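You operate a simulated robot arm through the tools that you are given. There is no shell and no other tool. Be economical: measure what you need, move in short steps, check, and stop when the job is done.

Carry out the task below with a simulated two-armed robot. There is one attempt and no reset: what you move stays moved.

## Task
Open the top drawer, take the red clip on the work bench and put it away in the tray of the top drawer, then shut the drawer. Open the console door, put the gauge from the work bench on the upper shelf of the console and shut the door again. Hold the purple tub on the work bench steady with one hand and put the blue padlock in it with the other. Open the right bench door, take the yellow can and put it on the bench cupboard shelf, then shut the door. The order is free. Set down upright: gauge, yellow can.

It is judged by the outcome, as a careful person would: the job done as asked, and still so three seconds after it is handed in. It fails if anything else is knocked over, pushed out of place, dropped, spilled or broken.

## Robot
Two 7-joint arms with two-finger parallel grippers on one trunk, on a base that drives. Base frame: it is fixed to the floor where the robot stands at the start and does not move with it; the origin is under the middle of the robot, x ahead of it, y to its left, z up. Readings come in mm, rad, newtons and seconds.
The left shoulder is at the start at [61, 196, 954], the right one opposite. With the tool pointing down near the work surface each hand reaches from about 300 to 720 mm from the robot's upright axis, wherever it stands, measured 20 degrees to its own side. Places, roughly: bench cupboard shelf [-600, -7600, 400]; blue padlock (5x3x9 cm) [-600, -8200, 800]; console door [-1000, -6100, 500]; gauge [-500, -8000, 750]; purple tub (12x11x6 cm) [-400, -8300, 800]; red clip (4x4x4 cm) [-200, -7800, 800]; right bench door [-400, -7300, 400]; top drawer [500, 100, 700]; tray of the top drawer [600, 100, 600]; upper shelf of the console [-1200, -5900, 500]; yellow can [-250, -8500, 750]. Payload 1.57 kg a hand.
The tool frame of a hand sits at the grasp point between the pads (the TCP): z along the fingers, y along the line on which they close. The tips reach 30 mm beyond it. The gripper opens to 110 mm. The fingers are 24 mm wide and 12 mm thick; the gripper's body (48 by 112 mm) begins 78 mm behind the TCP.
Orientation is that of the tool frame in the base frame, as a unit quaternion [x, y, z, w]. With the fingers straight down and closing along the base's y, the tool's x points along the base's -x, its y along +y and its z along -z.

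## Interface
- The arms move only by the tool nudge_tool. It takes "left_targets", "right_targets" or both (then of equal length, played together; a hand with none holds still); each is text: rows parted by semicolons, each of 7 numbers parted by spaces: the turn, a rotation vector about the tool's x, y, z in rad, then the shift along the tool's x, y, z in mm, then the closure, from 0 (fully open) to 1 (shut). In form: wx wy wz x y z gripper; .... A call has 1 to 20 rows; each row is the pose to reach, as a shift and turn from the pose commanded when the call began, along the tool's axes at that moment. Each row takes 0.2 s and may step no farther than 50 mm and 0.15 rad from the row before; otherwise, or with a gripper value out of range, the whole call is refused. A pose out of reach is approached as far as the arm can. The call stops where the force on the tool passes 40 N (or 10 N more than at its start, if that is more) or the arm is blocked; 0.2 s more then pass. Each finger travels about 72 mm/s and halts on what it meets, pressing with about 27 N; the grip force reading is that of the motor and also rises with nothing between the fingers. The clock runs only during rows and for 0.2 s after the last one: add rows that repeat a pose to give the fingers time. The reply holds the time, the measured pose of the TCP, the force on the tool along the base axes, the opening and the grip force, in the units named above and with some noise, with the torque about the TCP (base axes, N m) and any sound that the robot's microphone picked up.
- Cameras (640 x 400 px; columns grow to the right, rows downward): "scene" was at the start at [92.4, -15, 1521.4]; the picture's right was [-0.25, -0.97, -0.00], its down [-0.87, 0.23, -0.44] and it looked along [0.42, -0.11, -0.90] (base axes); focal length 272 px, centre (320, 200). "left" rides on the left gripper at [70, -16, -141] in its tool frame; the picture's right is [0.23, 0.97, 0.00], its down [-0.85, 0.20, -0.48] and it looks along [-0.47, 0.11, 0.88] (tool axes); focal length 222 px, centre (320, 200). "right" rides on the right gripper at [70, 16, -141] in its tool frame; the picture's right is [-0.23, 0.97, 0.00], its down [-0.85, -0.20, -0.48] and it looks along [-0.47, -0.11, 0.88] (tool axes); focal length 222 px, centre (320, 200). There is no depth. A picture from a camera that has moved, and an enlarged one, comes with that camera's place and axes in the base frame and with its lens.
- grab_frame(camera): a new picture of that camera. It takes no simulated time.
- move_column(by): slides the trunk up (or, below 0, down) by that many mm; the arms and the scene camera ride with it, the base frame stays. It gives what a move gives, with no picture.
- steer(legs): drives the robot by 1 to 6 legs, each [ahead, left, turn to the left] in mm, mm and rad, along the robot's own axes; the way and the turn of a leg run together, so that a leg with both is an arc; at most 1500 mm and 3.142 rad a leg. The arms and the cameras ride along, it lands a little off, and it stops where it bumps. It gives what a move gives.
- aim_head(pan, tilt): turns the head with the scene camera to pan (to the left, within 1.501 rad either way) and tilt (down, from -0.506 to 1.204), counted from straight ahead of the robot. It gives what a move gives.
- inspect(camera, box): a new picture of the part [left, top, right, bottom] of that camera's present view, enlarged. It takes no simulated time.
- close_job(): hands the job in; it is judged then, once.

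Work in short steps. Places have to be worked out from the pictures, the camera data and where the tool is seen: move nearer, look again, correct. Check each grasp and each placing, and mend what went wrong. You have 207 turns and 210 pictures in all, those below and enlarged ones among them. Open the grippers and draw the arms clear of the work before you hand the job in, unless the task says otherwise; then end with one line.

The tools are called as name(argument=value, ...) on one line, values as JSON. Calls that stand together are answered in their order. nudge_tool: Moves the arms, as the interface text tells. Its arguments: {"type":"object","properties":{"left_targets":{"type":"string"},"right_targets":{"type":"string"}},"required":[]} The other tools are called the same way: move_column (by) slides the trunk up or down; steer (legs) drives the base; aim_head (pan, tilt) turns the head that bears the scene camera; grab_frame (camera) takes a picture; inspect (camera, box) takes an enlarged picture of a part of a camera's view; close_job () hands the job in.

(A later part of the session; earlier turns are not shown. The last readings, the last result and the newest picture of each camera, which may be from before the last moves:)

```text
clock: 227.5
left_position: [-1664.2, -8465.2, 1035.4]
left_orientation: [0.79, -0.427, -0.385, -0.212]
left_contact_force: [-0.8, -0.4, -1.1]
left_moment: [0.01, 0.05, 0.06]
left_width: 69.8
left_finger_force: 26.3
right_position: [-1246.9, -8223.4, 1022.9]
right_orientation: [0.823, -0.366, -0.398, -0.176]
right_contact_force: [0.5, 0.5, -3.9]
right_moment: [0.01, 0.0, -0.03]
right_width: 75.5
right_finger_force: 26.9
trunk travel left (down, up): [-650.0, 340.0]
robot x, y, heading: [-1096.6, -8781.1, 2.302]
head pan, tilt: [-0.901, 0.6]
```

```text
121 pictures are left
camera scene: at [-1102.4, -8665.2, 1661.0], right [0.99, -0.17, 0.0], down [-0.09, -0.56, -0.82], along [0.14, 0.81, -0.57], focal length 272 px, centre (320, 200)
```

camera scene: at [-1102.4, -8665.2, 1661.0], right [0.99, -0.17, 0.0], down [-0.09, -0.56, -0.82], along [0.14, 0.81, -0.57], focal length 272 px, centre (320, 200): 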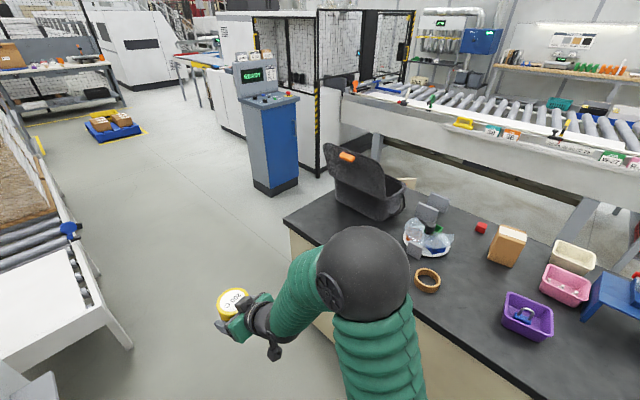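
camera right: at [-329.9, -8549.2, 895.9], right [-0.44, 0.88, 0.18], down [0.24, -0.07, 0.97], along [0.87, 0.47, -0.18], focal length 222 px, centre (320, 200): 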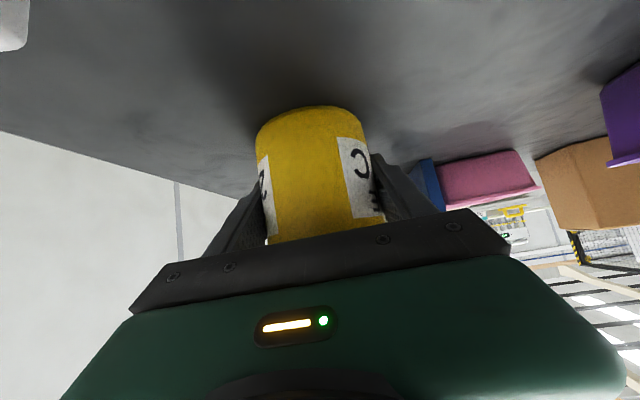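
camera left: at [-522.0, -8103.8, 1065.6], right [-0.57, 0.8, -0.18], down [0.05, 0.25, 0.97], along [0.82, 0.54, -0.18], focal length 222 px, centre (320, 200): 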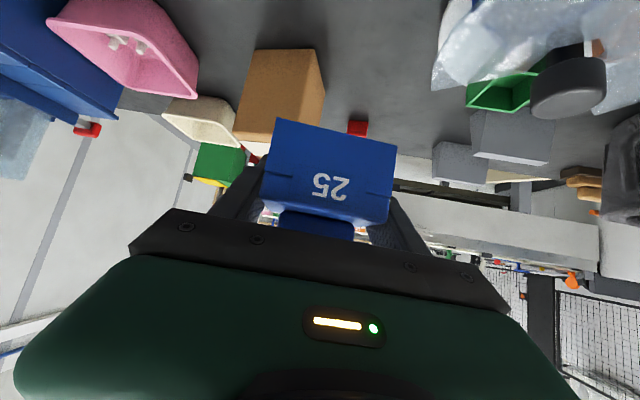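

The gauge hand brushed the cabinet behind the bench, and both items are still held. The console (blue cabinet) shows beyond the bench's right end. I raise the trunk, turn back to face the bench, and strafe along its back toward that end instead.

move_column(by=335)

steer(legs=[[0, 0, -1.7], [280, 0, 0]])

aim_head(pan=0.9, tilt=0.7)

grab_frame(camera="scene")

inspect(camera="left", box=[160, 60, 480, 260])

```text
clock: 230.8
left_position: [-1664.8, -8466.3, 1370.4]
left_orientation: [0.79, -0.427, -0.386, -0.211]
left_contact_force: [0.8, 0.9, -0.6]
left_moment: [-0.05, 0.06, 0.12]
left_width: 69.6
left_finger_force: 26.7
right_position: [-1247.8, -8222.9, 1357.4]
right_orientation: [0.823, -0.365, -0.398, -0.175]
right_contact_force: [-0.7, 0.0, -3.8]
right_moment: [0.01, 0.0, -0.01]
right_width: 75.6
right_finger_force: 27.0
trunk travel left (down, up): [-985.0, 5.0]
robot x, y, heading: [-1093.7, -8779.3, 2.309]
head pan, tilt: [-0.901, 0.6]
```

```text
clock: 236.9
left_position: [-482.6, -8103.2, 1373.3]
left_orientation: [-0.2, 0.875, 0.097, 0.431]
left_contact_force: [0.1, -0.2, -1.2]
left_moment: [0.02, -0.01, 0.04]
left_width: 69.9
left_finger_force: 26.8
right_position: [-296.5, -8547.6, 1359.9]
right_orientation: [-0.268, 0.859, 0.13, 0.417]
right_contact_force: [-0.3, 0.4, -3.8]
right_moment: [0.04, -0.02, -0.02]
right_width: 75.4
right_finger_force: 27.3
trunk travel left (down, up): [-985.0, 5.0]
robot x, y, heading: [-865.6, -8621.0, 0.603]
head pan, tilt: [-0.901, 0.6]
```

```text
clock: 238.7
left_position: [-478.3, -8099.6, 1370.7]
left_orientation: [-0.199, 0.876, 0.094, 0.429]
left_contact_force: [-0.5, -0.8, -1.3]
left_moment: [0.02, -0.01, 0.0]
left_width: 69.8
left_finger_force: 26.9
right_position: [-292.4, -8543.4, 1357.5]
right_orientation: [-0.267, 0.86, 0.129, 0.415]
right_contact_force: [-0.5, -0.7, -4.8]
right_moment: [0.0, 0.0, -0.02]
right_width: 75.7
right_finger_force: 27.5
trunk travel left (down, up): [-985.0, 5.0]
robot x, y, heading: [-866.0, -8623.4, 0.604]
head pan, tilt: [0.901, 0.7]
```

```text
120 pictures are left
camera scene: at [-827.9, -8515.4, 1987.4], right [1.0, -0.07, 0.0], down [-0.05, -0.64, -0.76], along [0.05, 0.76, -0.65], focal length 272 px, centre (320, 200)
```

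scene: 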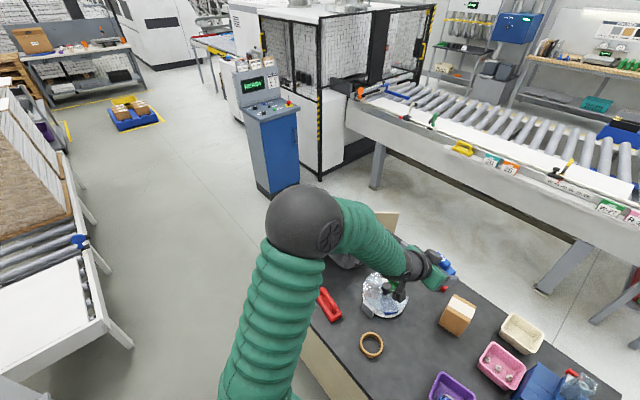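

```text
2.00 times, centred on (320, 160) of left
camera zoom: at [-610.5, -8179.4, 1402.7], right [-0.54, 0.82, -0.18], down [0.04, 0.25, 0.97], along [0.84, 0.52, -0.17], focal length 444 px, centre (320, 280)
```

zoom: 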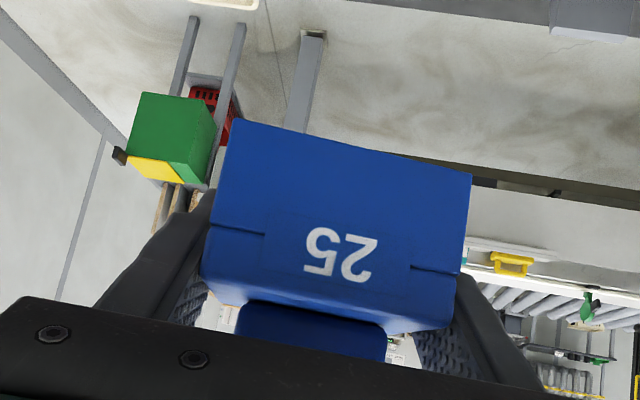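

The gauge is still firmly held. I strafe along the bench's back past its right end, then go forward between the bench and the console.

steer(legs=[[0, 1480, 0]])

aim_head(pan=0.2, tilt=0.75)

grab_frame(camera="scene")

```text
clock: 245.9
left_position: [-1325.9, -6899.7, 1372.2]
left_orientation: [-0.208, 0.874, 0.1, 0.428]
left_contact_force: [-0.1, 0.3, -1.7]
left_moment: [0.0, 0.01, 0.02]
left_width: 69.5
left_finger_force: 26.7
right_position: [-1131.8, -7340.3, 1358.4]
right_orientation: [-0.276, 0.857, 0.134, 0.414]
right_contact_force: [0.4, -0.9, -4.1]
right_moment: [0.03, -0.02, 0.01]
right_width: 75.4
right_finger_force: 27.1
trunk travel left (down, up): [-985.0, 5.0]
robot x, y, heading: [-1703.0, -7423.2, 0.622]
head pan, tilt: [0.901, 0.7]
```

```text
clock: 247.0
left_position: [-1329.8, -6899.4, 1372.5]
left_orientation: [-0.207, 0.873, 0.1, 0.431]
left_contact_force: [0.3, -0.3, -1.5]
left_moment: [0.01, -0.01, -0.02]
left_width: 69.6
left_finger_force: 27.3
right_position: [-1134.5, -7339.8, 1357.7]
right_orientation: [-0.276, 0.857, 0.134, 0.414]
right_contact_force: [0.3, -0.5, -4.2]
right_moment: [0.0, -0.03, -0.02]
right_width: 75.7
right_finger_force: 27.2
trunk travel left (down, up): [-985.0, 5.0]
robot x, y, heading: [-1702.5, -7430.0, 0.624]
head pan, tilt: [0.201, 0.75]
```

```text
118 pictures are left
camera scene: at [-1616.9, -7345.9, 1983.1], right [0.73, -0.68, 0.0], down [-0.47, -0.5, -0.73], along [0.5, 0.54, -0.68], focal length 272 px, centre (320, 200)
```

scene: 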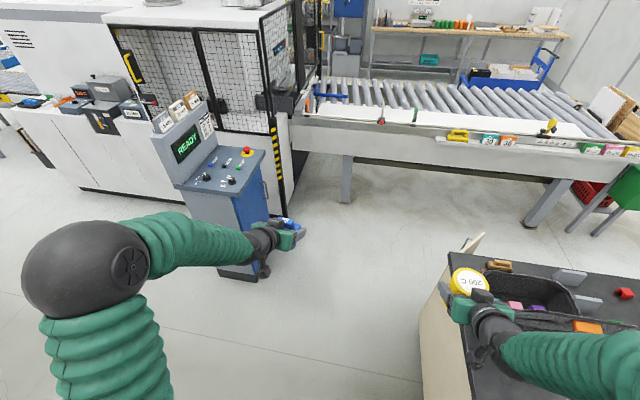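

The way between the console (left) and bench end (right) is clear. I go forward, turn around, back into the aisle and look before strafing to the open door.

steer(legs=[[1100, -60, 0], [0, 0, -3.13], [-620, 0, 0]])

aim_head(pan=0.4, tilt=0.85)

grab_frame(camera="scene")

```text
clock: 263.0
left_position: [-624.1, -6971.5, 1370.6]
left_orientation: [0.864, 0.244, -0.424, 0.116]
left_contact_force: [0.6, -0.3, -2.2]
left_moment: [0.0, 0.0, -0.01]
left_width: 69.9
left_finger_force: 26.7
right_position: [-854.1, -6547.2, 1357.4]
right_orientation: [0.846, 0.311, -0.407, 0.149]
right_contact_force: [-0.5, -0.1, -3.6]
right_moment: [0.0, 0.04, 0.0]
right_width: 75.3
right_finger_force: 27.2
trunk travel left (down, up): [-985.0, 5.0]
robot x, y, heading: [-290.3, -6408.6, -2.438]
head pan, tilt: [0.201, 0.75]
```

```text
clock: 263.7
left_position: [-621.4, -6968.9, 1370.4]
left_orientation: [0.864, 0.244, -0.426, 0.117]
left_contact_force: [0.3, -0.6, -0.6]
left_moment: [0.01, 0.0, -0.03]
left_width: 70.1
left_finger_force: 26.8
right_position: [-851.0, -6545.5, 1357.7]
right_orientation: [0.845, 0.311, -0.409, 0.15]
right_contact_force: [0.0, -0.8, -4.7]
right_moment: [-0.02, 0.0, 0.01]
right_width: 75.4
right_finger_force: 27.1
trunk travel left (down, up): [-985.0, 5.0]
robot x, y, heading: [-292.3, -6415.2, -2.438]
head pan, tilt: [0.4, 0.85]
```

```text
117 pictures are left
camera scene: at [-356.0, -6503.6, 1974.9], right [-0.89, 0.45, 0.0], down [0.34, 0.67, -0.66], along [-0.3, -0.59, -0.75], focal length 272 px, centre (320, 200)
```

scene: 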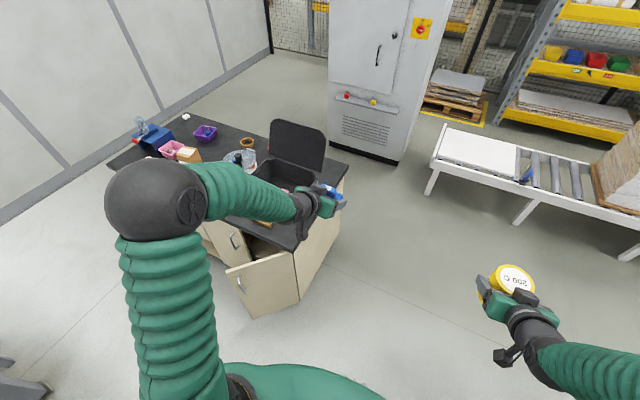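

The door has drifted partly shut (about 50°), but there is room to nudge it with the hand. I square up, strafe to the door station and look.

steer(legs=[[0, 0, -0.095], [0, 890, 0]])

aim_head(pan=-0.35, tilt=1.0)

grab_frame(camera="scene")

```text
clock: 269.0
left_position: [-159.0, -7677.0, 1371.6]
left_orientation: [0.875, 0.198, -0.432, 0.096]
left_contact_force: [0.3, 0.3, -0.7]
left_moment: [0.02, 0.0, -0.01]
left_width: 69.6
left_finger_force: 27.0
right_position: [-345.4, -7232.3, 1358.5]
right_orientation: [0.86, 0.266, -0.417, 0.129]
right_contact_force: [0.5, -0.4, -3.7]
right_moment: [0.02, 0.03, 0.01]
right_width: 75.6
right_finger_force: 27.2
trunk travel left (down, up): [-985.0, 5.0]
robot x, y, heading: [224.0, -7156.5, -2.54]
head pan, tilt: [0.4, 0.85]
```

```text
clock: 270.1
left_position: [-159.4, -7676.0, 1373.9]
left_orientation: [0.874, 0.199, -0.432, 0.097]
left_contact_force: [0.7, -0.6, -1.1]
left_moment: [0.01, 0.02, 0.02]
left_width: 69.8
left_finger_force: 26.7
right_position: [-343.8, -7230.1, 1359.0]
right_orientation: [0.859, 0.267, -0.417, 0.131]
right_contact_force: [0.3, -0.6, -4.5]
right_moment: [0.0, 0.01, 0.02]
right_width: 75.4
right_finger_force: 26.7
trunk travel left (down, up): [-985.0, 5.0]
robot x, y, heading: [223.8, -7157.8, -2.542]
head pan, tilt: [-0.351, 1.0]
```

```text
116 pictures are left
camera scene: at [126.0, -7189.9, 1964.0], right [-0.25, 0.97, 0.0], down [0.82, 0.21, -0.54], along [-0.52, -0.13, -0.84], focal length 272 px, centre (320, 200)
```

scene: 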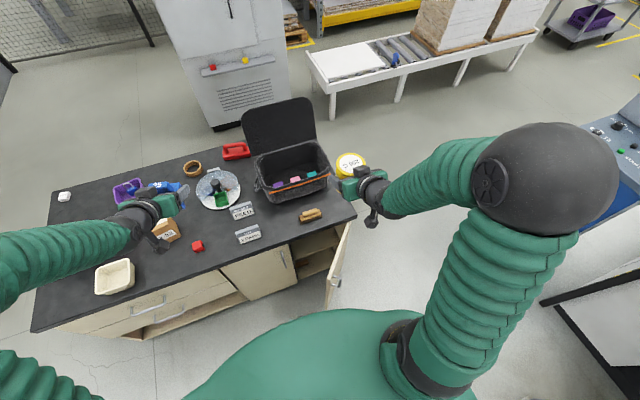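

I raise the left hand (gauge) for clearance, shift the robot left so the can clears the door tip, and lower the trunk.

nudge_tool(left_targets="0 0 0 -30 0 -23 0.75;0 0 0 -60 0 -47 0.75;0 0 0 -90 0 -70 0.75;0 0 0 -117 0 -93 0.75")

steer(legs=[[0, 160, 0]])

move_column(by=-480)

grab_frame(camera="scene")

```text
clock: 271.1
left_position: [-154.1, -7676.6, 1523.7]
left_orientation: [0.875, 0.199, -0.431, 0.095]
left_contact_force: [-0.5, 0.1, -1.4]
left_moment: [-0.01, 0.0, 0.0]
left_width: 70.0
left_finger_force: 27.3
right_position: [-343.2, -7231.7, 1359.0]
right_orientation: [0.86, 0.266, -0.416, 0.129]
right_contact_force: [0.2, 0.2, -5.3]
right_moment: [-0.04, 0.02, -0.02]
right_width: 75.6
right_finger_force: 27.3
trunk travel left (down, up): [-985.0, 5.0]
robot x, y, heading: [223.4, -7157.6, -2.54]
head pan, tilt: [-0.351, 1.0]
```

```text
clock: 272.5
left_position: [-92.8, -7768.0, 1529.1]
left_orientation: [0.877, 0.192, -0.427, 0.107]
left_contact_force: [-0.9, 1.9, -1.1]
left_moment: [-0.08, -0.05, 0.13]
left_width: 69.6
left_finger_force: 27.0
right_position: [-277.0, -7326.7, 1350.2]
right_orientation: [0.862, 0.26, -0.412, 0.142]
right_contact_force: [-0.9, 1.2, -3.6]
right_moment: [-0.07, 0.0, 0.06]
right_width: 75.3
right_finger_force: 27.8
trunk travel left (down, up): [-985.0, 5.0]
robot x, y, heading: [309.3, -7286.4, -2.541]
head pan, tilt: [-0.351, 1.0]
```

```text
refused: -480 is not a number from -400 to 400
```

```text
115 pictures are left
camera scene: at [183.0, -7272.1, 1962.5], right [-0.25, 0.97, -0.03], down [0.83, 0.2, -0.53], along [-0.51, -0.15, -0.85], focal length 272 px, centre (320, 200)
```

scene: 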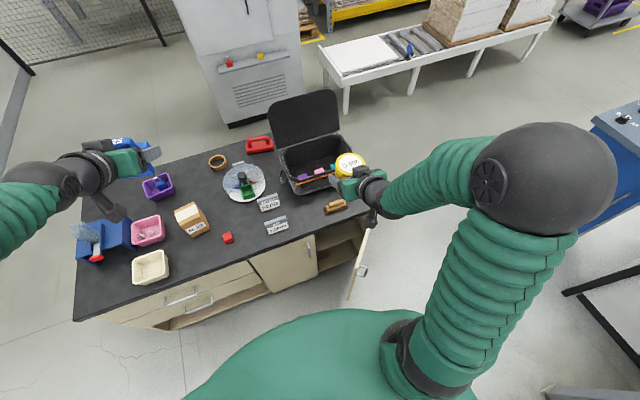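

Lowering in allowed steps: first 400 mm, then a closer look at the door gap.

move_column(by=-400)

grab_frame(camera="scene")

grab_frame(camera="right")

```text
clock: 276.3
left_position: [-62.6, -7810.9, 1122.8]
left_orientation: [0.874, 0.2, -0.433, 0.092]
left_contact_force: [0.0, -0.4, -1.1]
left_moment: [0.0, 0.04, -0.01]
left_width: 70.1
left_finger_force: 27.8
right_position: [-250.4, -7364.3, 961.1]
right_orientation: [0.859, 0.267, -0.418, 0.126]
right_contact_force: [0.4, 0.0, -4.2]
right_moment: [0.03, 0.02, 0.0]
right_width: 75.5
right_finger_force: 26.8
trunk travel left (down, up): [-585.0, 405.0]
robot x, y, heading: [312.9, -7286.5, -2.541]
head pan, tilt: [-0.351, 1.0]
```

```text
114 pictures are left
camera scene: at [222.1, -7327.3, 1564.2], right [-0.25, 0.97, 0.01], down [0.81, 0.21, -0.54], along [-0.52, -0.13, -0.84], focal length 272 px, centre (320, 200)
```

scene: 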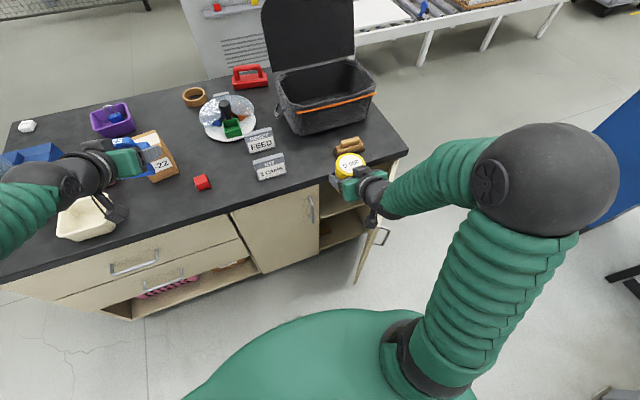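

```text
113 pictures are left
camera right: at [-112.7, -7290.7, 994.7], right [0.43, -0.88, 0.17], down [-0.24, 0.07, 0.97], along [-0.87, -0.46, -0.18], focal length 222 px, centre (320, 200)
```

right: 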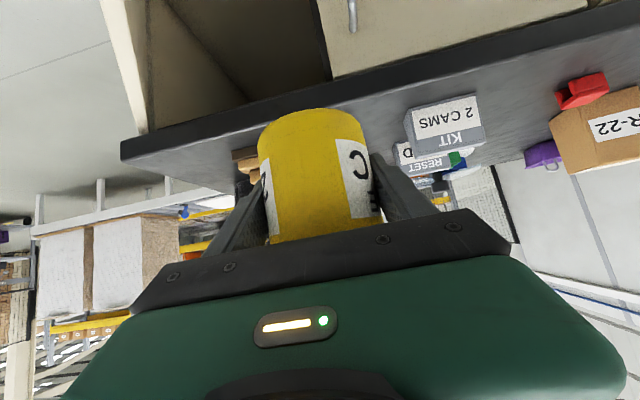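

The path down in front of the opening is clear. I lower the trunk another 150 mm and then the right arm 230 mm.

move_column(by=-150)

nudge_tool(right_targets="0 0 0 31 0 25 0.6;0 0 0 62 0 50 0.6;0 0 0 94 0 75 0.6;0 0 0 125 0 100 0.6;0 0 0 157 0 125 0.6;0 0 0 180 0 143 0.6")

grab_frame(camera="right")

grab_frame(camera="scene")

```text
clock: 278.1
left_position: [-67.4, -7802.5, 975.0]
left_orientation: [0.874, 0.198, -0.433, 0.096]
left_contact_force: [0.6, 0.2, -1.3]
left_moment: [-0.01, -0.02, -0.04]
left_width: 69.8
left_finger_force: 26.7
right_position: [-254.2, -7356.2, 810.0]
right_orientation: [0.86, 0.265, -0.417, 0.129]
right_contact_force: [0.2, 0.1, -4.2]
right_moment: [-0.05, 0.01, -0.01]
right_width: 75.7
right_finger_force: 26.8
trunk travel left (down, up): [-435.0, 555.0]
robot x, y, heading: [310.6, -7282.6, -2.544]
head pan, tilt: [-0.351, 1.0]
```

```text
clock: 279.5
left_position: [-67.3, -7801.2, 972.9]
left_orientation: [0.875, 0.197, -0.432, 0.095]
left_contact_force: [0.4, -0.2, -0.5]
left_moment: [0.01, 0.0, 0.0]
left_width: 70.0
left_finger_force: 26.9
right_position: [-254.7, -7358.9, 581.4]
right_orientation: [0.86, 0.265, -0.418, 0.128]
right_contact_force: [0.6, 0.4, -3.9]
right_moment: [-0.01, 0.02, 0.05]
right_width: 75.6
right_finger_force: 26.9
trunk travel left (down, up): [-435.0, 555.0]
robot x, y, heading: [313.3, -7285.2, -2.541]
head pan, tilt: [-0.351, 1.0]
```

```text
112 pictures are left
camera right: at [-119.2, -7285.1, 614.5], right [0.43, -0.88, 0.18], down [-0.24, 0.08, 0.97], along [-0.87, -0.46, -0.18], focal length 222 px, centre (320, 200)
```

right: 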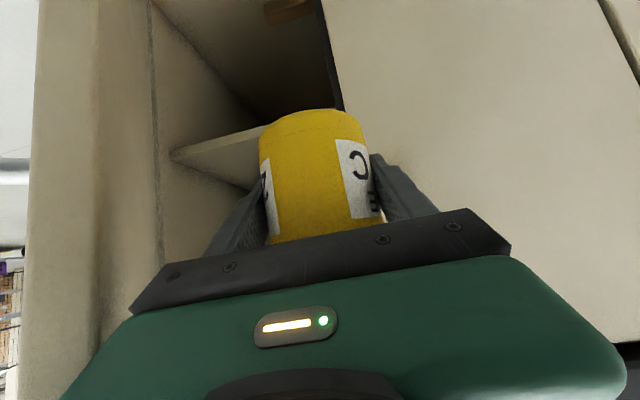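

```text
111 pictures are left
camera scene: at [214.6, -7318.2, 1414.0], right [-0.25, 0.97, 0.0], down [0.82, 0.21, -0.54], along [-0.52, -0.13, -0.84], focal length 272 px, centre (320, 200)
```

scene: 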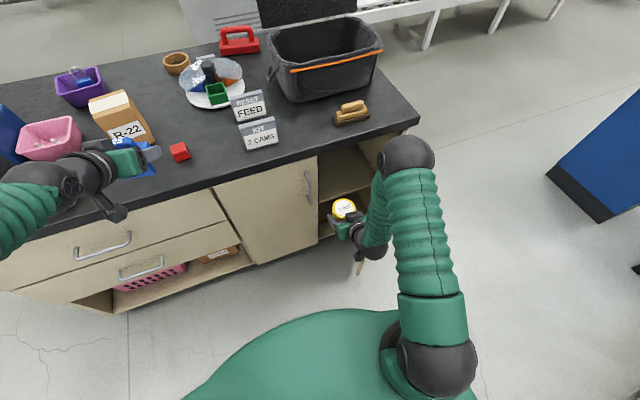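

The cupboard shelf shows at z about 405 with its front edge near depth 80. I move the right hand rightwards, letting the gripper's side push the door wider.

nudge_tool(right_targets="0 0 0 0 -20 0 0.6;0 0 0 0 -40 0 0.6;0 0 0 0 -60 0 0.6;0 0 0 0 -80 0 0.6;0 0 0 0 -100 0 0.6;0 0 0 0 -120 0 0.6;0 0 0 0 -140 0 0.6")

grab_frame(camera="right")

grab_frame(camera="scene")

```text
clock: 281.1
left_position: [-67.0, -7800.7, 975.2]
left_orientation: [0.874, 0.198, -0.432, 0.096]
left_contact_force: [0.0, 0.0, -1.8]
left_moment: [0.02, 0.02, 0.02]
left_width: 69.9
left_finger_force: 27.1
right_position: [-333.7, -7242.5, 577.2]
right_orientation: [0.86, 0.266, -0.417, 0.13]
right_contact_force: [1.1, 0.1, -4.6]
right_moment: [-0.04, -0.01, 0.01]
right_width: 75.4
right_finger_force: 26.7
trunk travel left (down, up): [-435.0, 555.0]
robot x, y, heading: [313.9, -7284.1, -2.538]
head pan, tilt: [-0.351, 1.0]
```

```text
110 pictures are left
camera right: at [-197.9, -7168.8, 611.8], right [0.43, -0.88, 0.18], down [-0.24, 0.08, 0.97], along [-0.87, -0.46, -0.18], focal length 222 px, centre (320, 200)
```

right: 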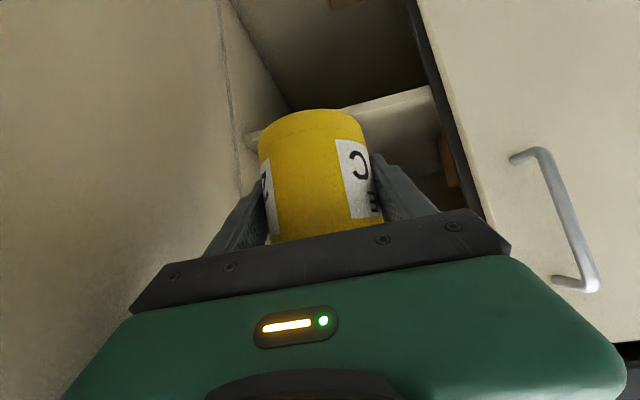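

```text
109 pictures are left
camera scene: at [214.6, -7316.4, 1414.0], right [-0.25, 0.97, 0.0], down [0.82, 0.21, -0.54], along [-0.52, -0.13, -0.84], focal length 272 px, centre (320, 200)
```

scene: 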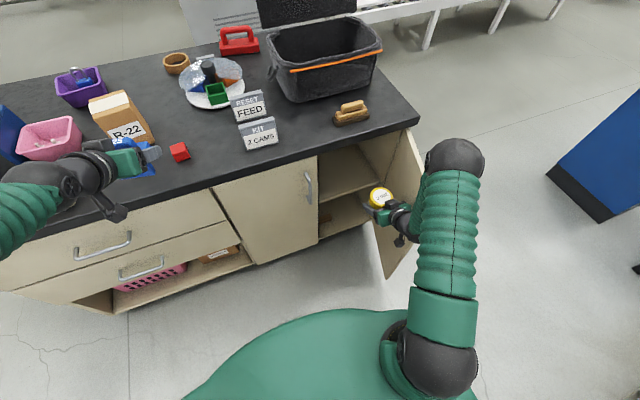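

The opening is clear with the can centred. I move it in over the shelf and down, stopping above the surface.

nudge_tool(right_targets="0 0 0 -12 0 33 0.6;0 0 0 -24 0 65 0.6;0 0 0 -36 0 98 0.6;0 0 0 -48 0 130 0.6;0 0 0 -60 0 163 0.6;0 0 0 -73 0 196 0.6;0 0 0 -85 0 229 0.6;0 0 0 -97 0 258 0.6")

grab_frame(camera="right")

grab_frame(camera="scene")

```text
clock: 282.9
left_position: [-66.7, -7801.4, 974.8]
left_orientation: [0.875, 0.197, -0.432, 0.095]
left_contact_force: [0.6, -1.1, -0.3]
left_moment: [0.01, 0.03, 0.02]
left_width: 69.7
left_finger_force: 27.1
right_position: [-543.5, -7383.9, 496.7]
right_orientation: [0.86, 0.265, -0.416, 0.129]
right_contact_force: [-0.7, 0.0, -3.0]
right_moment: [0.0, -0.01, -0.01]
right_width: 75.6
right_finger_force: 27.2
right hand out of reach, approached as far as the arm can: row 8
trunk travel left (down, up): [-435.0, 555.0]
robot x, y, heading: [310.1, -7281.1, -2.539]
head pan, tilt: [-0.351, 1.0]
```

```text
108 pictures are left
camera right: at [-406.8, -7311.1, 530.4], right [0.43, -0.88, 0.18], down [-0.24, 0.08, 0.97], along [-0.87, -0.46, -0.18], focal length 222 px, centre (320, 200)
```

right: 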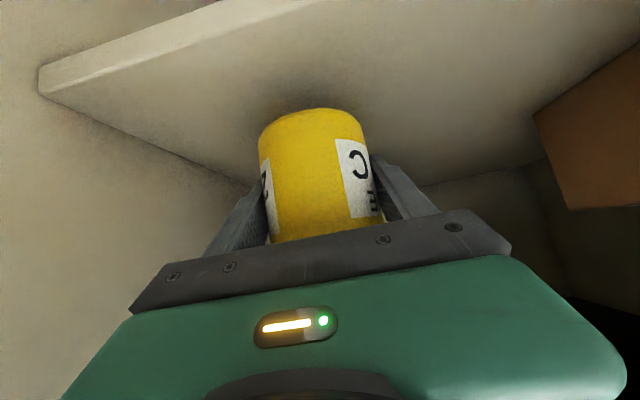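

```text
107 pictures are left
camera scene: at [213.9, -7318.4, 1413.9], right [-0.25, 0.97, 0.0], down [0.82, 0.21, -0.54], along [-0.52, -0.13, -0.84], focal length 272 px, centre (320, 200)
```

scene: 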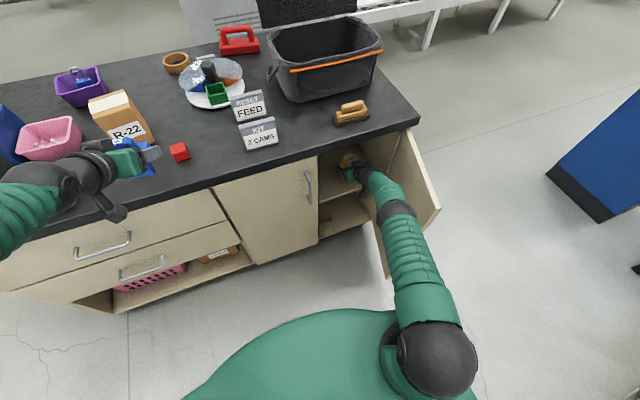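

The can is over the shelf, well inside. The arm is near full extension, so I lower with the trunk in small steps until it touches.

move_column(by=-25)

move_column(by=-7)

grab_frame(camera="right")

```text
clock: 283.6
left_position: [-66.3, -7802.5, 949.4]
left_orientation: [0.874, 0.198, -0.433, 0.096]
left_contact_force: [-0.1, -0.2, -2.0]
left_moment: [0.01, 0.02, 0.02]
left_width: 69.7
left_finger_force: 27.3
right_position: [-545.0, -7384.5, 472.9]
right_orientation: [0.86, 0.266, -0.416, 0.13]
right_contact_force: [-0.5, -1.1, -4.9]
right_moment: [-0.01, 0.0, 0.05]
right_width: 75.3
right_finger_force: 27.5
trunk travel left (down, up): [-410.0, 580.0]
robot x, y, heading: [311.2, -7283.9, -2.543]
head pan, tilt: [-0.351, 1.0]
```

```text
clock: 284.1
left_position: [-65.2, -7802.6, 943.9]
left_orientation: [0.874, 0.197, -0.433, 0.094]
left_contact_force: [-0.5, 0.1, -1.8]
left_moment: [-0.01, 0.0, 0.0]
left_width: 69.6
left_finger_force: 26.6
right_position: [-543.9, -7384.8, 471.4]
right_orientation: [0.859, 0.266, -0.419, 0.129]
right_contact_force: [-5.4, 0.9, 10.1]
right_moment: [0.26, -0.2, 0.13]
right_width: 75.3
right_finger_force: 26.4
trunk travel left (down, up): [-403.0, 587.0]
robot x, y, heading: [309.2, -7282.8, -2.539]
head pan, tilt: [-0.351, 1.0]
```

```text
106 pictures are left
camera right: at [-407.6, -7311.5, 503.1], right [0.43, -0.88, 0.18], down [-0.23, 0.08, 0.97], along [-0.87, -0.46, -0.17], focal length 222 px, centre (320, 200)
```

right: 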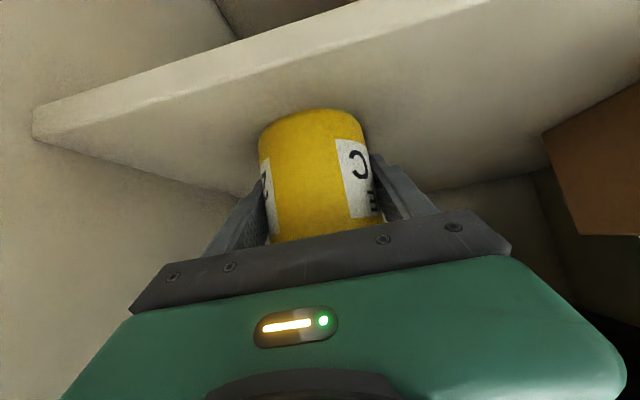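

The can rests on the shelf. I open the fingers and retreat along the tool axis.

nudge_tool(right_targets="0 0 0 0 0 0 0.25;0 0 0 0 0 0 0.15;0 0 0 0 0 0 0.1;0 0 0 0 0 0 0.05;0 0 0 -8 0 -20 0.05;0 0 0 10 0 -50 0.05;0 0 0 20 0 -80 0.05;0 0 0 35 0 -115 0.05")

grab_frame(camera="right")

```text
clock: 285.9
left_position: [-66.5, -7802.5, 942.7]
left_orientation: [0.875, 0.197, -0.432, 0.095]
left_contact_force: [0.7, 0.1, -0.3]
left_moment: [-0.02, 0.03, -0.01]
left_width: 70.1
left_finger_force: 26.5
right_position: [-451.4, -7322.9, 511.9]
right_orientation: [0.859, 0.266, -0.418, 0.13]
right_contact_force: [-0.2, -0.4, 0.3]
right_moment: [-0.02, -0.01, 0.0]
right_width: 104.5
right_finger_force: 0.0
trunk travel left (down, up): [-403.0, 587.0]
robot x, y, heading: [310.7, -7288.7, -2.54]
head pan, tilt: [-0.351, 1.0]
```

```text
105 pictures are left
camera right: at [-313.8, -7249.4, 545.1], right [0.43, -0.88, 0.18], down [-0.24, 0.08, 0.97], along [-0.87, -0.46, -0.17], focal length 222 px, centre (320, 200)
```

right: 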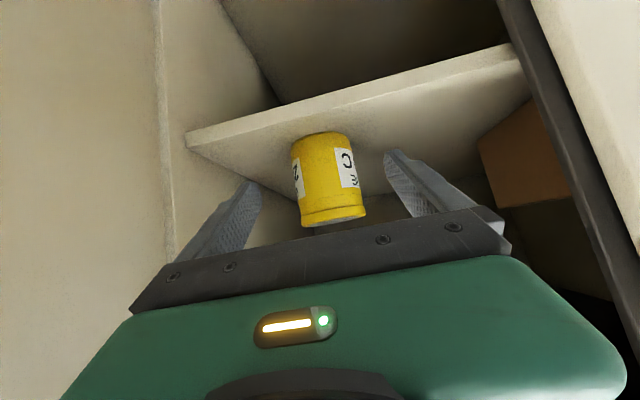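

The can stands upright on the shelf. I withdraw the hand from the cupboard and lift it above door height.

nudge_tool(right_targets="0 0 0 25 0 -31 0.05;0 0 0 50 0 -62 0.05;0 0 0 75 0 -94 0.05;0 0 0 100 0 -125 0.05;0 0 0 62 0 -155 0.3;0 0 0 24 0 -185 0.6;0 0 0 -14 0 -215 1;0 0 0 -52 0 -245 1;0 0 0 -90 0 -275 1;0 0 0 -128 0 -305 1;0 0 0 -167 0 -336 1")

grab_frame(camera="scene")

```text
clock: 288.4
left_position: [-64.4, -7802.7, 942.1]
left_orientation: [0.874, 0.198, -0.433, 0.095]
left_contact_force: [0.7, -0.1, -1.4]
left_moment: [-0.02, 0.01, 0.02]
left_width: 69.5
left_finger_force: 26.6
right_position: [-316.7, -7229.9, 852.9]
right_orientation: [0.859, 0.265, -0.418, 0.128]
right_contact_force: [0.1, -0.9, 0.3]
right_moment: [0.0, 0.0, -0.01]
right_width: 0.1
right_finger_force: 21.2
trunk travel left (down, up): [-403.0, 587.0]
robot x, y, heading: [308.6, -7284.7, -2.543]
head pan, tilt: [-0.351, 1.0]
```

```text
104 pictures are left
camera scene: at [218.4, -7317.7, 1382.2], right [-0.25, 0.97, 0.0], down [0.82, 0.21, -0.54], along [-0.52, -0.13, -0.84], focal length 272 px, centre (320, 200)
```

scene: 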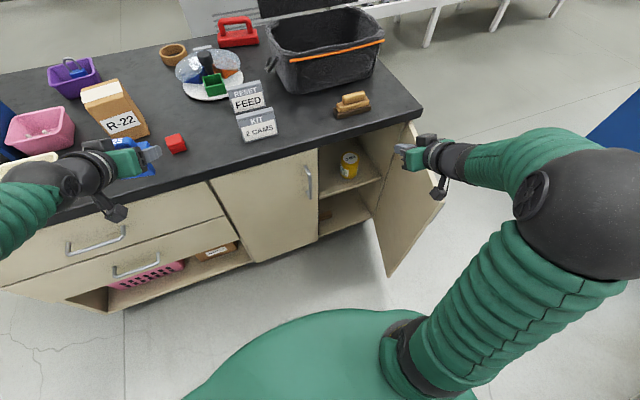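

The door is about 71° open. I shift the robot right so the raised hand passes over the door to its outer side, then lower it there.

steer(legs=[[0, -240, 0]])

nudge_tool(right_targets="0 0 0 31 0 25 1;0 0 0 62 0 50 1;0 0 0 94 0 75 1;0 0 0 125 0 100 1;0 0 0 157 0 125 1;0 0 0 170 0 135 1")

grab_frame(camera="scene")

```text
clock: 290.1
left_position: [-201.3, -7606.9, 941.2]
left_orientation: [0.874, 0.199, -0.433, 0.092]
left_contact_force: [0.0, -0.6, -2.1]
left_moment: [0.06, 0.03, -0.05]
left_width: 69.6
left_finger_force: 26.5
right_position: [-452.0, -7035.4, 855.2]
right_orientation: [0.859, 0.266, -0.419, 0.126]
right_contact_force: [-0.6, -0.8, 0.5]
right_moment: [0.03, 0.01, -0.06]
right_width: 0.2
right_finger_force: 21.2
trunk travel left (down, up): [-403.0, 587.0]
robot x, y, heading: [171.0, -7085.3, -2.539]
head pan, tilt: [-0.351, 1.0]
```

```text
clock: 291.5
left_position: [-203.4, -7602.5, 941.9]
left_orientation: [0.874, 0.197, -0.433, 0.095]
left_contact_force: [0.3, -0.1, -1.5]
left_moment: [-0.02, 0.04, -0.02]
left_width: 69.6
left_finger_force: 27.2
right_position: [-455.9, -7031.3, 636.6]
right_orientation: [0.859, 0.265, -0.419, 0.128]
right_contact_force: [-0.3, -0.6, 0.5]
right_moment: [-0.02, 0.01, -0.03]
right_width: 0.0
right_finger_force: 21.5
trunk travel left (down, up): [-403.0, 587.0]
robot x, y, heading: [171.9, -7084.6, -2.544]
head pan, tilt: [-0.351, 1.0]
```

```text
103 pictures are left
camera scene: at [79.7, -7118.2, 1382.1], right [-0.25, 0.97, 0.0], down [0.82, 0.21, -0.54], along [-0.52, -0.13, -0.84], focal length 272 px, centre (320, 200)
```

scene: 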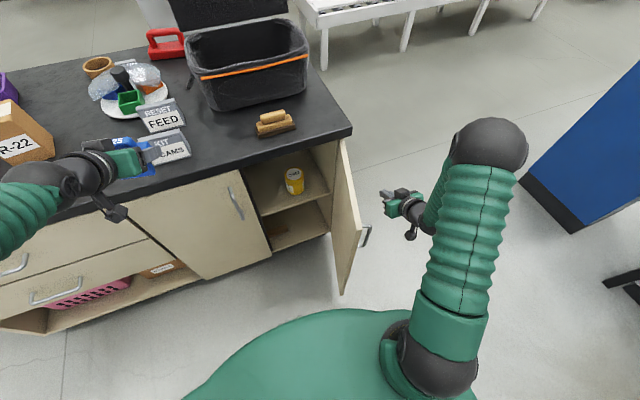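

The hand is on the door's outer side. I draw back toward the tip and sweep left to swing the door.

nudge_tool(right_targets="0 0 0 28 0 -35 1;0 0 0 53 0 -66 1;0 0 0 53 25 -66 1;0 0 0 53 50 -66 1;0 0 0 53 75 -66 1;0 0 0 53 100 -66 1;0 0 0 53 120 -66 1;0 0 0 53 140 -66 1;0 0 0 53 160 -66 1;0 0 0 53 180 -66 1;0 0 0 53 200 -66 1;0 0 0 53 220 -66 1")

grab_frame(camera="scene")

```text
clock: 293.3
left_position: [-205.8, -7602.6, 939.7]
left_orientation: [0.875, 0.197, -0.432, 0.094]
left_contact_force: [-0.3, -0.7, -1.9]
left_moment: [-0.01, 0.05, -0.02]
left_width: 69.5
left_finger_force: 26.9
right_position: [-340.2, -7093.7, 610.2]
right_orientation: [0.861, 0.267, -0.413, 0.13]
right_contact_force: [-0.2, -0.3, -0.2]
right_moment: [-0.02, 0.01, 0.0]
right_width: 0.1
right_finger_force: 21.7
right hand out of reach, approached as far as the arm can: row 5, 6, 7, 8
trunk travel left (down, up): [-403.0, 587.0]
robot x, y, heading: [175.3, -7082.9, -2.541]
head pan, tilt: [-0.351, 1.0]
stopped in row 8 (right hand): the force on the tool passed its limit at 42 N (the readings are from after the stop); the commanded pose is now the measured one
```

```text
102 pictures are left
camera scene: at [77.5, -7119.5, 1381.4], right [-0.25, 0.97, 0.0], down [0.82, 0.21, -0.54], along [-0.52, -0.13, -0.84], focal length 272 px, centre (320, 200)
```

scene: 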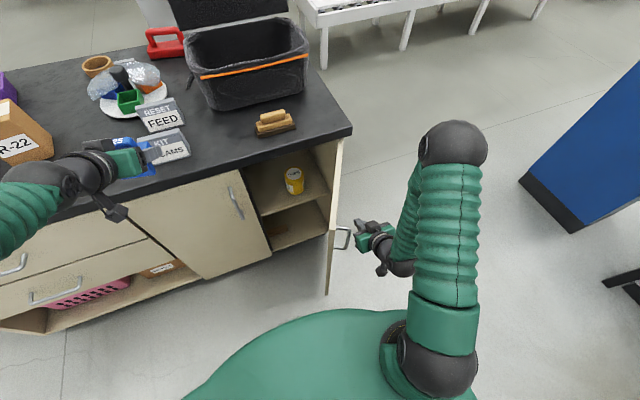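

The arm is at its near limit, so I use the base: strafing left carries the hand and swings the door.

steer(legs=[[0, 110, 0]])

grab_frame(camera="scene")

```text
clock: 294.5
left_position: [-145.3, -7686.6, 944.2]
left_orientation: [0.875, 0.196, -0.432, 0.097]
left_contact_force: [-0.3, -0.1, -1.5]
left_moment: [-0.01, 0.01, -0.01]
left_width: 69.7
left_finger_force: 26.5
right_position: [-279.5, -7181.4, 610.7]
right_orientation: [0.861, 0.266, -0.414, 0.133]
right_contact_force: [-0.4, 0.4, -0.4]
right_moment: [0.01, -0.05, -0.01]
right_width: 0.0
right_finger_force: 21.3
trunk travel left (down, up): [-403.0, 587.0]
robot x, y, heading: [236.9, -7174.1, -2.539]
head pan, tilt: [-0.351, 1.0]
```

```text
101 pictures are left
camera scene: at [133.6, -7195.8, 1381.8], right [-0.25, 0.97, -0.01], down [0.82, 0.2, -0.54], along [-0.52, -0.14, -0.84], focal length 272 px, centre (320, 200)
```

scene: 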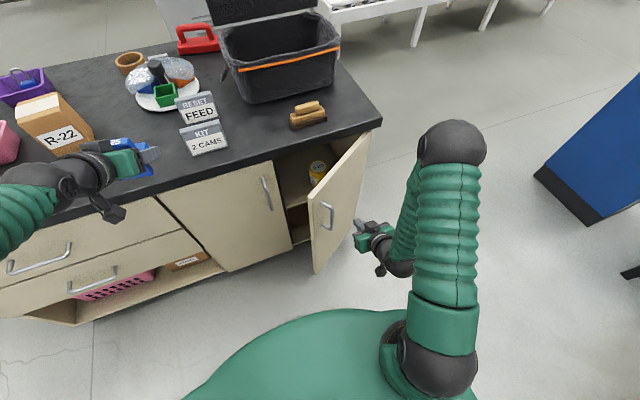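

The door is now about half shut and my closed fingers face its outer side. I shift a little left and push forward to shut it.

steer(legs=[[0, 45, 0]])

nudge_tool(right_targets="0 0 0 -12 0 16 1;0 0 0 -25 0 31 1;0 0 0 -37 0 47 1;0 0 0 -50 0 63 1;0 0 0 -62 0 78 1;0 0 0 -75 0 94 1;0 0 0 -87 0 110 1;0 0 0 -96 0 121 1;0 0 0 -103 0 129 1;0 0 0 -109 0 137 1;0 0 0 -115 0 145 1")

grab_frame(camera="scene")

```text
clock: 295.4
left_position: [-120.5, -7719.6, 943.8]
left_orientation: [0.875, 0.195, -0.432, 0.098]
left_contact_force: [-0.2, -0.5, -1.5]
left_moment: [-0.04, 0.04, 0.03]
left_width: 69.8
left_finger_force: 26.8
right_position: [-255.9, -7215.0, 610.9]
right_orientation: [0.86, 0.265, -0.414, 0.133]
right_contact_force: [-0.8, 0.1, 0.5]
right_moment: [-0.03, 0.0, 0.02]
right_width: 0.0
right_finger_force: 21.0
trunk travel left (down, up): [-403.0, 587.0]
robot x, y, heading: [260.8, -7207.2, -2.535]
head pan, tilt: [-0.351, 1.0]
```

```text
clock: 297.8
left_position: [-114.8, -7727.5, 942.8]
left_orientation: [0.874, 0.198, -0.434, 0.094]
left_contact_force: [-0.2, -0.2, -1.8]
left_moment: [0.0, 0.0, 0.0]
left_width: 70.1
left_finger_force: 26.8
right_position: [-404.7, -7325.7, 614.3]
right_orientation: [0.859, 0.268, -0.416, 0.129]
right_contact_force: [0.3, 0.1, 0.0]
right_moment: [0.01, -0.02, -0.01]
right_width: 0.0
right_finger_force: 21.8
trunk travel left (down, up): [-403.0, 587.0]
robot x, y, heading: [262.1, -7207.4, -2.542]
head pan, tilt: [-0.351, 1.0]
```

```text
100 pictures are left
camera scene: at [164.9, -7242.5, 1382.0], right [-0.25, 0.97, 0.0], down [0.82, 0.21, -0.54], along [-0.52, -0.13, -0.84], focal length 272 px, centre (320, 200)
```

scene: 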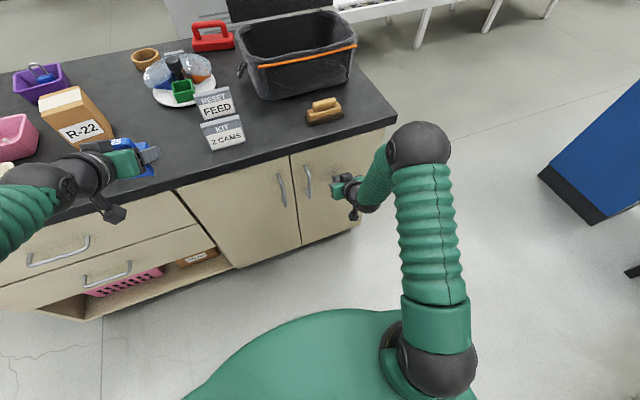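

The door looks shut. I press a few millimetres more to be sure and check closely.

nudge_tool(right_targets="0 0 0 -6 0 8 1;0 0 0 -12 0 15 1;0 0 0 -19 0 23 1;0 0 0 -25 0 31 1")

inspect(camera="scene", box=[200, 90, 440, 270])

```text
clock: 298.4
left_position: [-111.7, -7727.1, 943.2]
left_orientation: [0.874, 0.198, -0.434, 0.094]
left_contact_force: [-1.3, -0.7, -0.6]
left_moment: [0.01, 0.01, -0.01]
left_width: 69.8
left_finger_force: 26.7
right_position: [-409.7, -7327.2, 610.3]
right_orientation: [0.864, 0.268, -0.407, 0.126]
right_contact_force: [18.4, 12.8, 10.5]
right_moment: [-0.08, 0.11, 0.06]
right_width: 0.0
right_finger_force: 21.0
trunk travel left (down, up): [-403.0, 587.0]
robot x, y, heading: [261.0, -7206.8, -2.539]
head pan, tilt: [-0.351, 1.0]
stopped in row 2 (right hand): the force on the tool passed its limit at 49 N (the readings are from after the stop); the commanded pose is now the measured one
```

```text
2.22 times, centred on (320, 180) of scene
camera zoom: at [169.0, -7241.4, 1382.5], right [-0.25, 0.97, 0.0], down [0.82, 0.21, -0.54], along [-0.52, -0.13, -0.84], focal length 605 px, centre (320, 244)
```

zoom: 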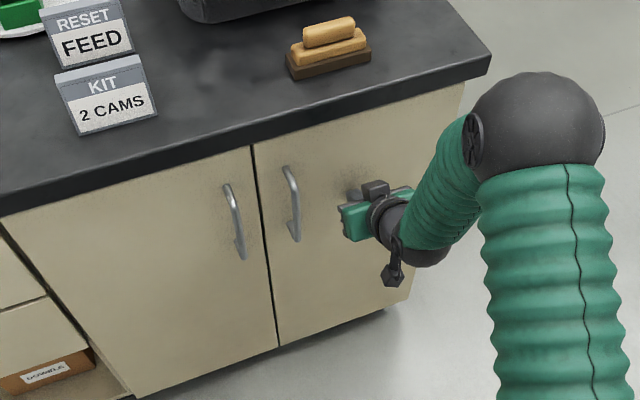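

The door is flush and firmly shut. I withdraw the right hand, raise the trunk a bit, and drive toward the console.

nudge_tool(right_targets="0 0 0 25 0 -31 1;0 0 0 50 0 -63 1;0 0 0 75 0 -94 1;0 0 0 36 0 -125 0.5;0 0 0 -2 0 -155 0;0 0 0 -40 0 -186 0;0 0 0 -80 0 -217 0")

move_column(by=150)

steer(legs=[[0, -900, 0], [0, 0, -0.9]])

aim_head(pan=-0.5, tilt=0.7)

grab_frame(camera="scene")

```text
refused: row 7 steps farther than a row can; nothing moved
```

```text
clock: 300.1
left_position: [-113.2, -7724.9, 1094.5]
left_orientation: [0.874, 0.197, -0.434, 0.096]
left_contact_force: [0.4, 0.5, -1.7]
left_moment: [-0.01, 0.0, 0.04]
left_width: 70.0
left_finger_force: 27.5
right_position: [-410.0, -7326.7, 759.2]
right_orientation: [0.864, 0.267, -0.407, 0.126]
right_contact_force: [20.0, 16.4, -10.9]
right_moment: [0.21, -0.53, 0.0]
right_width: 0.0
right_finger_force: 20.9
trunk travel left (down, up): [-553.0, 437.0]
robot x, y, heading: [261.3, -7208.6, -2.541]
head pan, tilt: [-0.351, 1.0]
```

```text
clock: 301.2
left_position: [-124.4, -7711.5, 1090.9]
left_orientation: [0.872, 0.201, -0.437, 0.09]
left_contact_force: [0.0, -0.2, -1.5]
left_moment: [0.04, 0.06, -0.04]
left_width: 69.6
left_finger_force: 27.1
right_position: [-421.1, -7311.0, 761.2]
right_orientation: [0.863, 0.272, -0.408, 0.124]
right_contact_force: [1.2, 1.1, 0.8]
right_moment: [0.14, -0.1, -0.12]
right_width: 0.0
right_finger_force: 21.3
trunk travel left (down, up): [-553.0, 437.0]
robot x, y, heading: [243.1, -7181.9, -2.54]
head pan, tilt: [-0.351, 1.0]
stopped in leg 1: the force on the tool passed its limit at 70 N (the readings are from after the stop); the commanded pose is now the measured one
```

```text
clock: 302.0
left_position: [-126.4, -7706.9, 1092.3]
left_orientation: [0.873, 0.2, -0.436, 0.093]
left_contact_force: [0.5, -1.0, -1.5]
left_moment: [0.0, 0.01, -0.05]
left_width: 69.5
left_finger_force: 26.5
right_position: [-423.6, -7308.2, 760.7]
right_orientation: [0.864, 0.271, -0.406, 0.125]
right_contact_force: [0.3, -1.4, 0.9]
right_moment: [-0.01, 0.02, 0.02]
right_width: 0.1
right_finger_force: 21.4
trunk travel left (down, up): [-553.0, 437.0]
robot x, y, heading: [245.0, -7180.8, -2.541]
head pan, tilt: [-0.499, 0.7]
```

```text
98 pictures are left
camera scene: at [135.1, -7214.5, 1555.5], right [-0.1, 0.99, 0.01], down [0.64, 0.07, -0.76], along [-0.76, -0.07, -0.64], focal length 272 px, centre (320, 200)
```

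scene: 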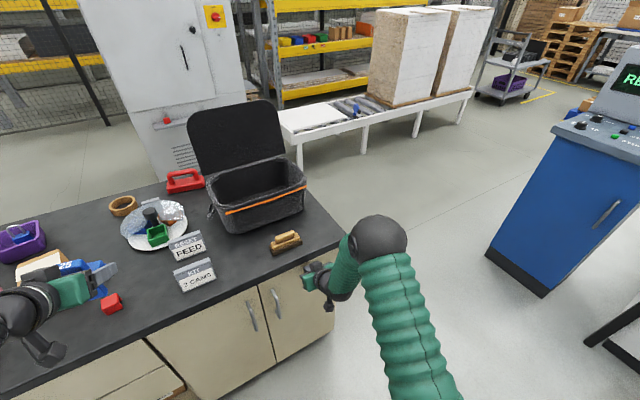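

The retreat move had been refused, so the hand rubbed the front slightly; the door is still shut. Now I retract the hand straight back properly.

nudge_tool(right_targets="0 0 0 25 0 -31 1;0 0 0 50 0 -63 1;0 0 0 75 0 -94 0.5;0 0 0 88 0 -110 0")

inspect(camera="scene", box=[140, 170, 400, 350])

```text
clock: 303.0
left_position: [-130.6, -7700.8, 1093.0]
left_orientation: [0.873, 0.198, -0.434, 0.095]
left_contact_force: [0.4, 0.6, -1.1]
left_moment: [0.02, 0.0, 0.0]
left_width: 69.9
left_finger_force: 26.7
right_position: [-309.2, -7221.9, 762.8]
right_orientation: [0.864, 0.27, -0.406, 0.128]
right_contact_force: [-0.6, 0.7, -0.6]
right_moment: [0.05, 0.02, 0.02]
right_width: 78.1
right_finger_force: 0.0
trunk travel left (down, up): [-553.0, 437.0]
robot x, y, heading: [239.3, -7182.0, -2.541]
head pan, tilt: [-0.499, 0.7]
```

```text
2.22 times, centred on (270, 260) of scene
camera zoom: at [130.2, -7206.0, 1555.4], right [-0.1, 0.99, 0.0], down [0.64, 0.07, -0.76], along [-0.76, -0.08, -0.65], focal length 605 px, centre (431, 67)
```

zoom: 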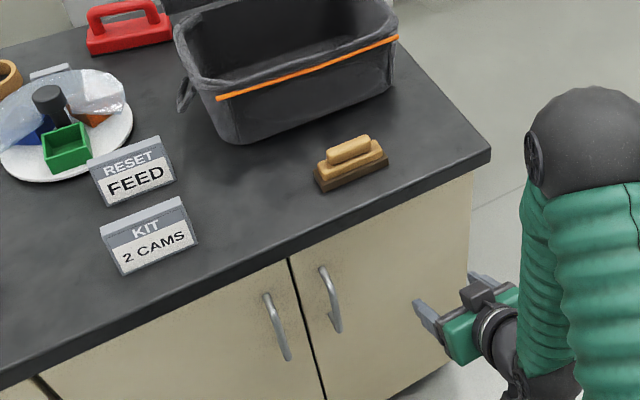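

All is tidy. Now I drive toward the console, whose blue door face looks toward me with a handle on its right part, stopping a bit back to look.

steer(legs=[[0, -800, 0], [240, 0, 0], [0, 0, -1.45]])

aim_head(pan=0.0, tilt=0.7)

grab_frame(camera="scene")

```text
clock: 312.3
left_position: [-966.7, -6335.6, 1092.8]
left_orientation: [0.782, -0.436, -0.386, -0.22]
left_contact_force: [0.3, 1.0, -1.0]
left_moment: [-0.02, 0.04, 0.03]
left_width: 69.6
left_finger_force: 27.5
right_position: [-511.2, -6107.4, 762.5]
right_orientation: [0.823, -0.376, -0.388, -0.177]
right_contact_force: [0.3, 0.2, 0.7]
right_moment: [0.01, -0.02, 0.02]
right_width: 110.0
right_finger_force: 0.0
trunk travel left (down, up): [-553.0, 437.0]
robot x, y, heading: [-409.0, -6652.3, 2.279]
head pan, tilt: [-0.499, 0.7]
```

```text
clock: 313.2
left_position: [-966.5, -6336.0, 1093.5]
left_orientation: [0.782, -0.435, -0.388, -0.22]
left_contact_force: [0.1, -0.4, -1.9]
left_moment: [0.02, 0.02, 0.02]
left_width: 69.7
left_finger_force: 26.9
right_position: [-508.8, -6108.0, 763.1]
right_orientation: [0.823, -0.376, -0.387, -0.176]
right_contact_force: [0.6, -0.4, -0.1]
right_moment: [0.0, 0.01, 0.02]
right_width: 109.8
right_finger_force: 0.1
trunk travel left (down, up): [-553.0, 437.0]
robot x, y, heading: [-409.9, -6651.2, 2.282]
head pan, tilt: [0.0, 0.7]
```

```text
96 pictures are left
camera scene: at [-486.9, -6558.5, 1555.4], right [0.76, 0.65, 0.0], down [0.42, -0.49, -0.76], along [-0.5, 0.58, -0.65], focal length 272 px, centre (320, 200)
```

scene: 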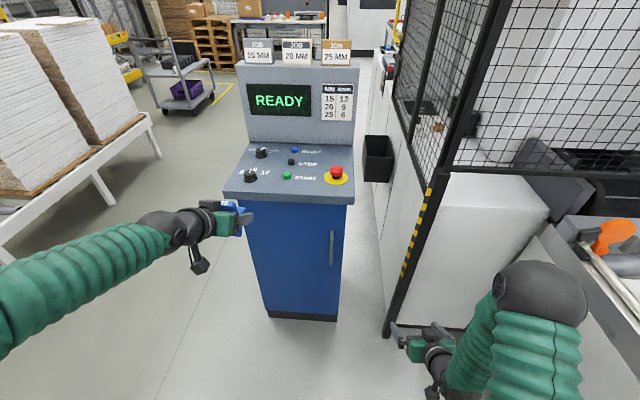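

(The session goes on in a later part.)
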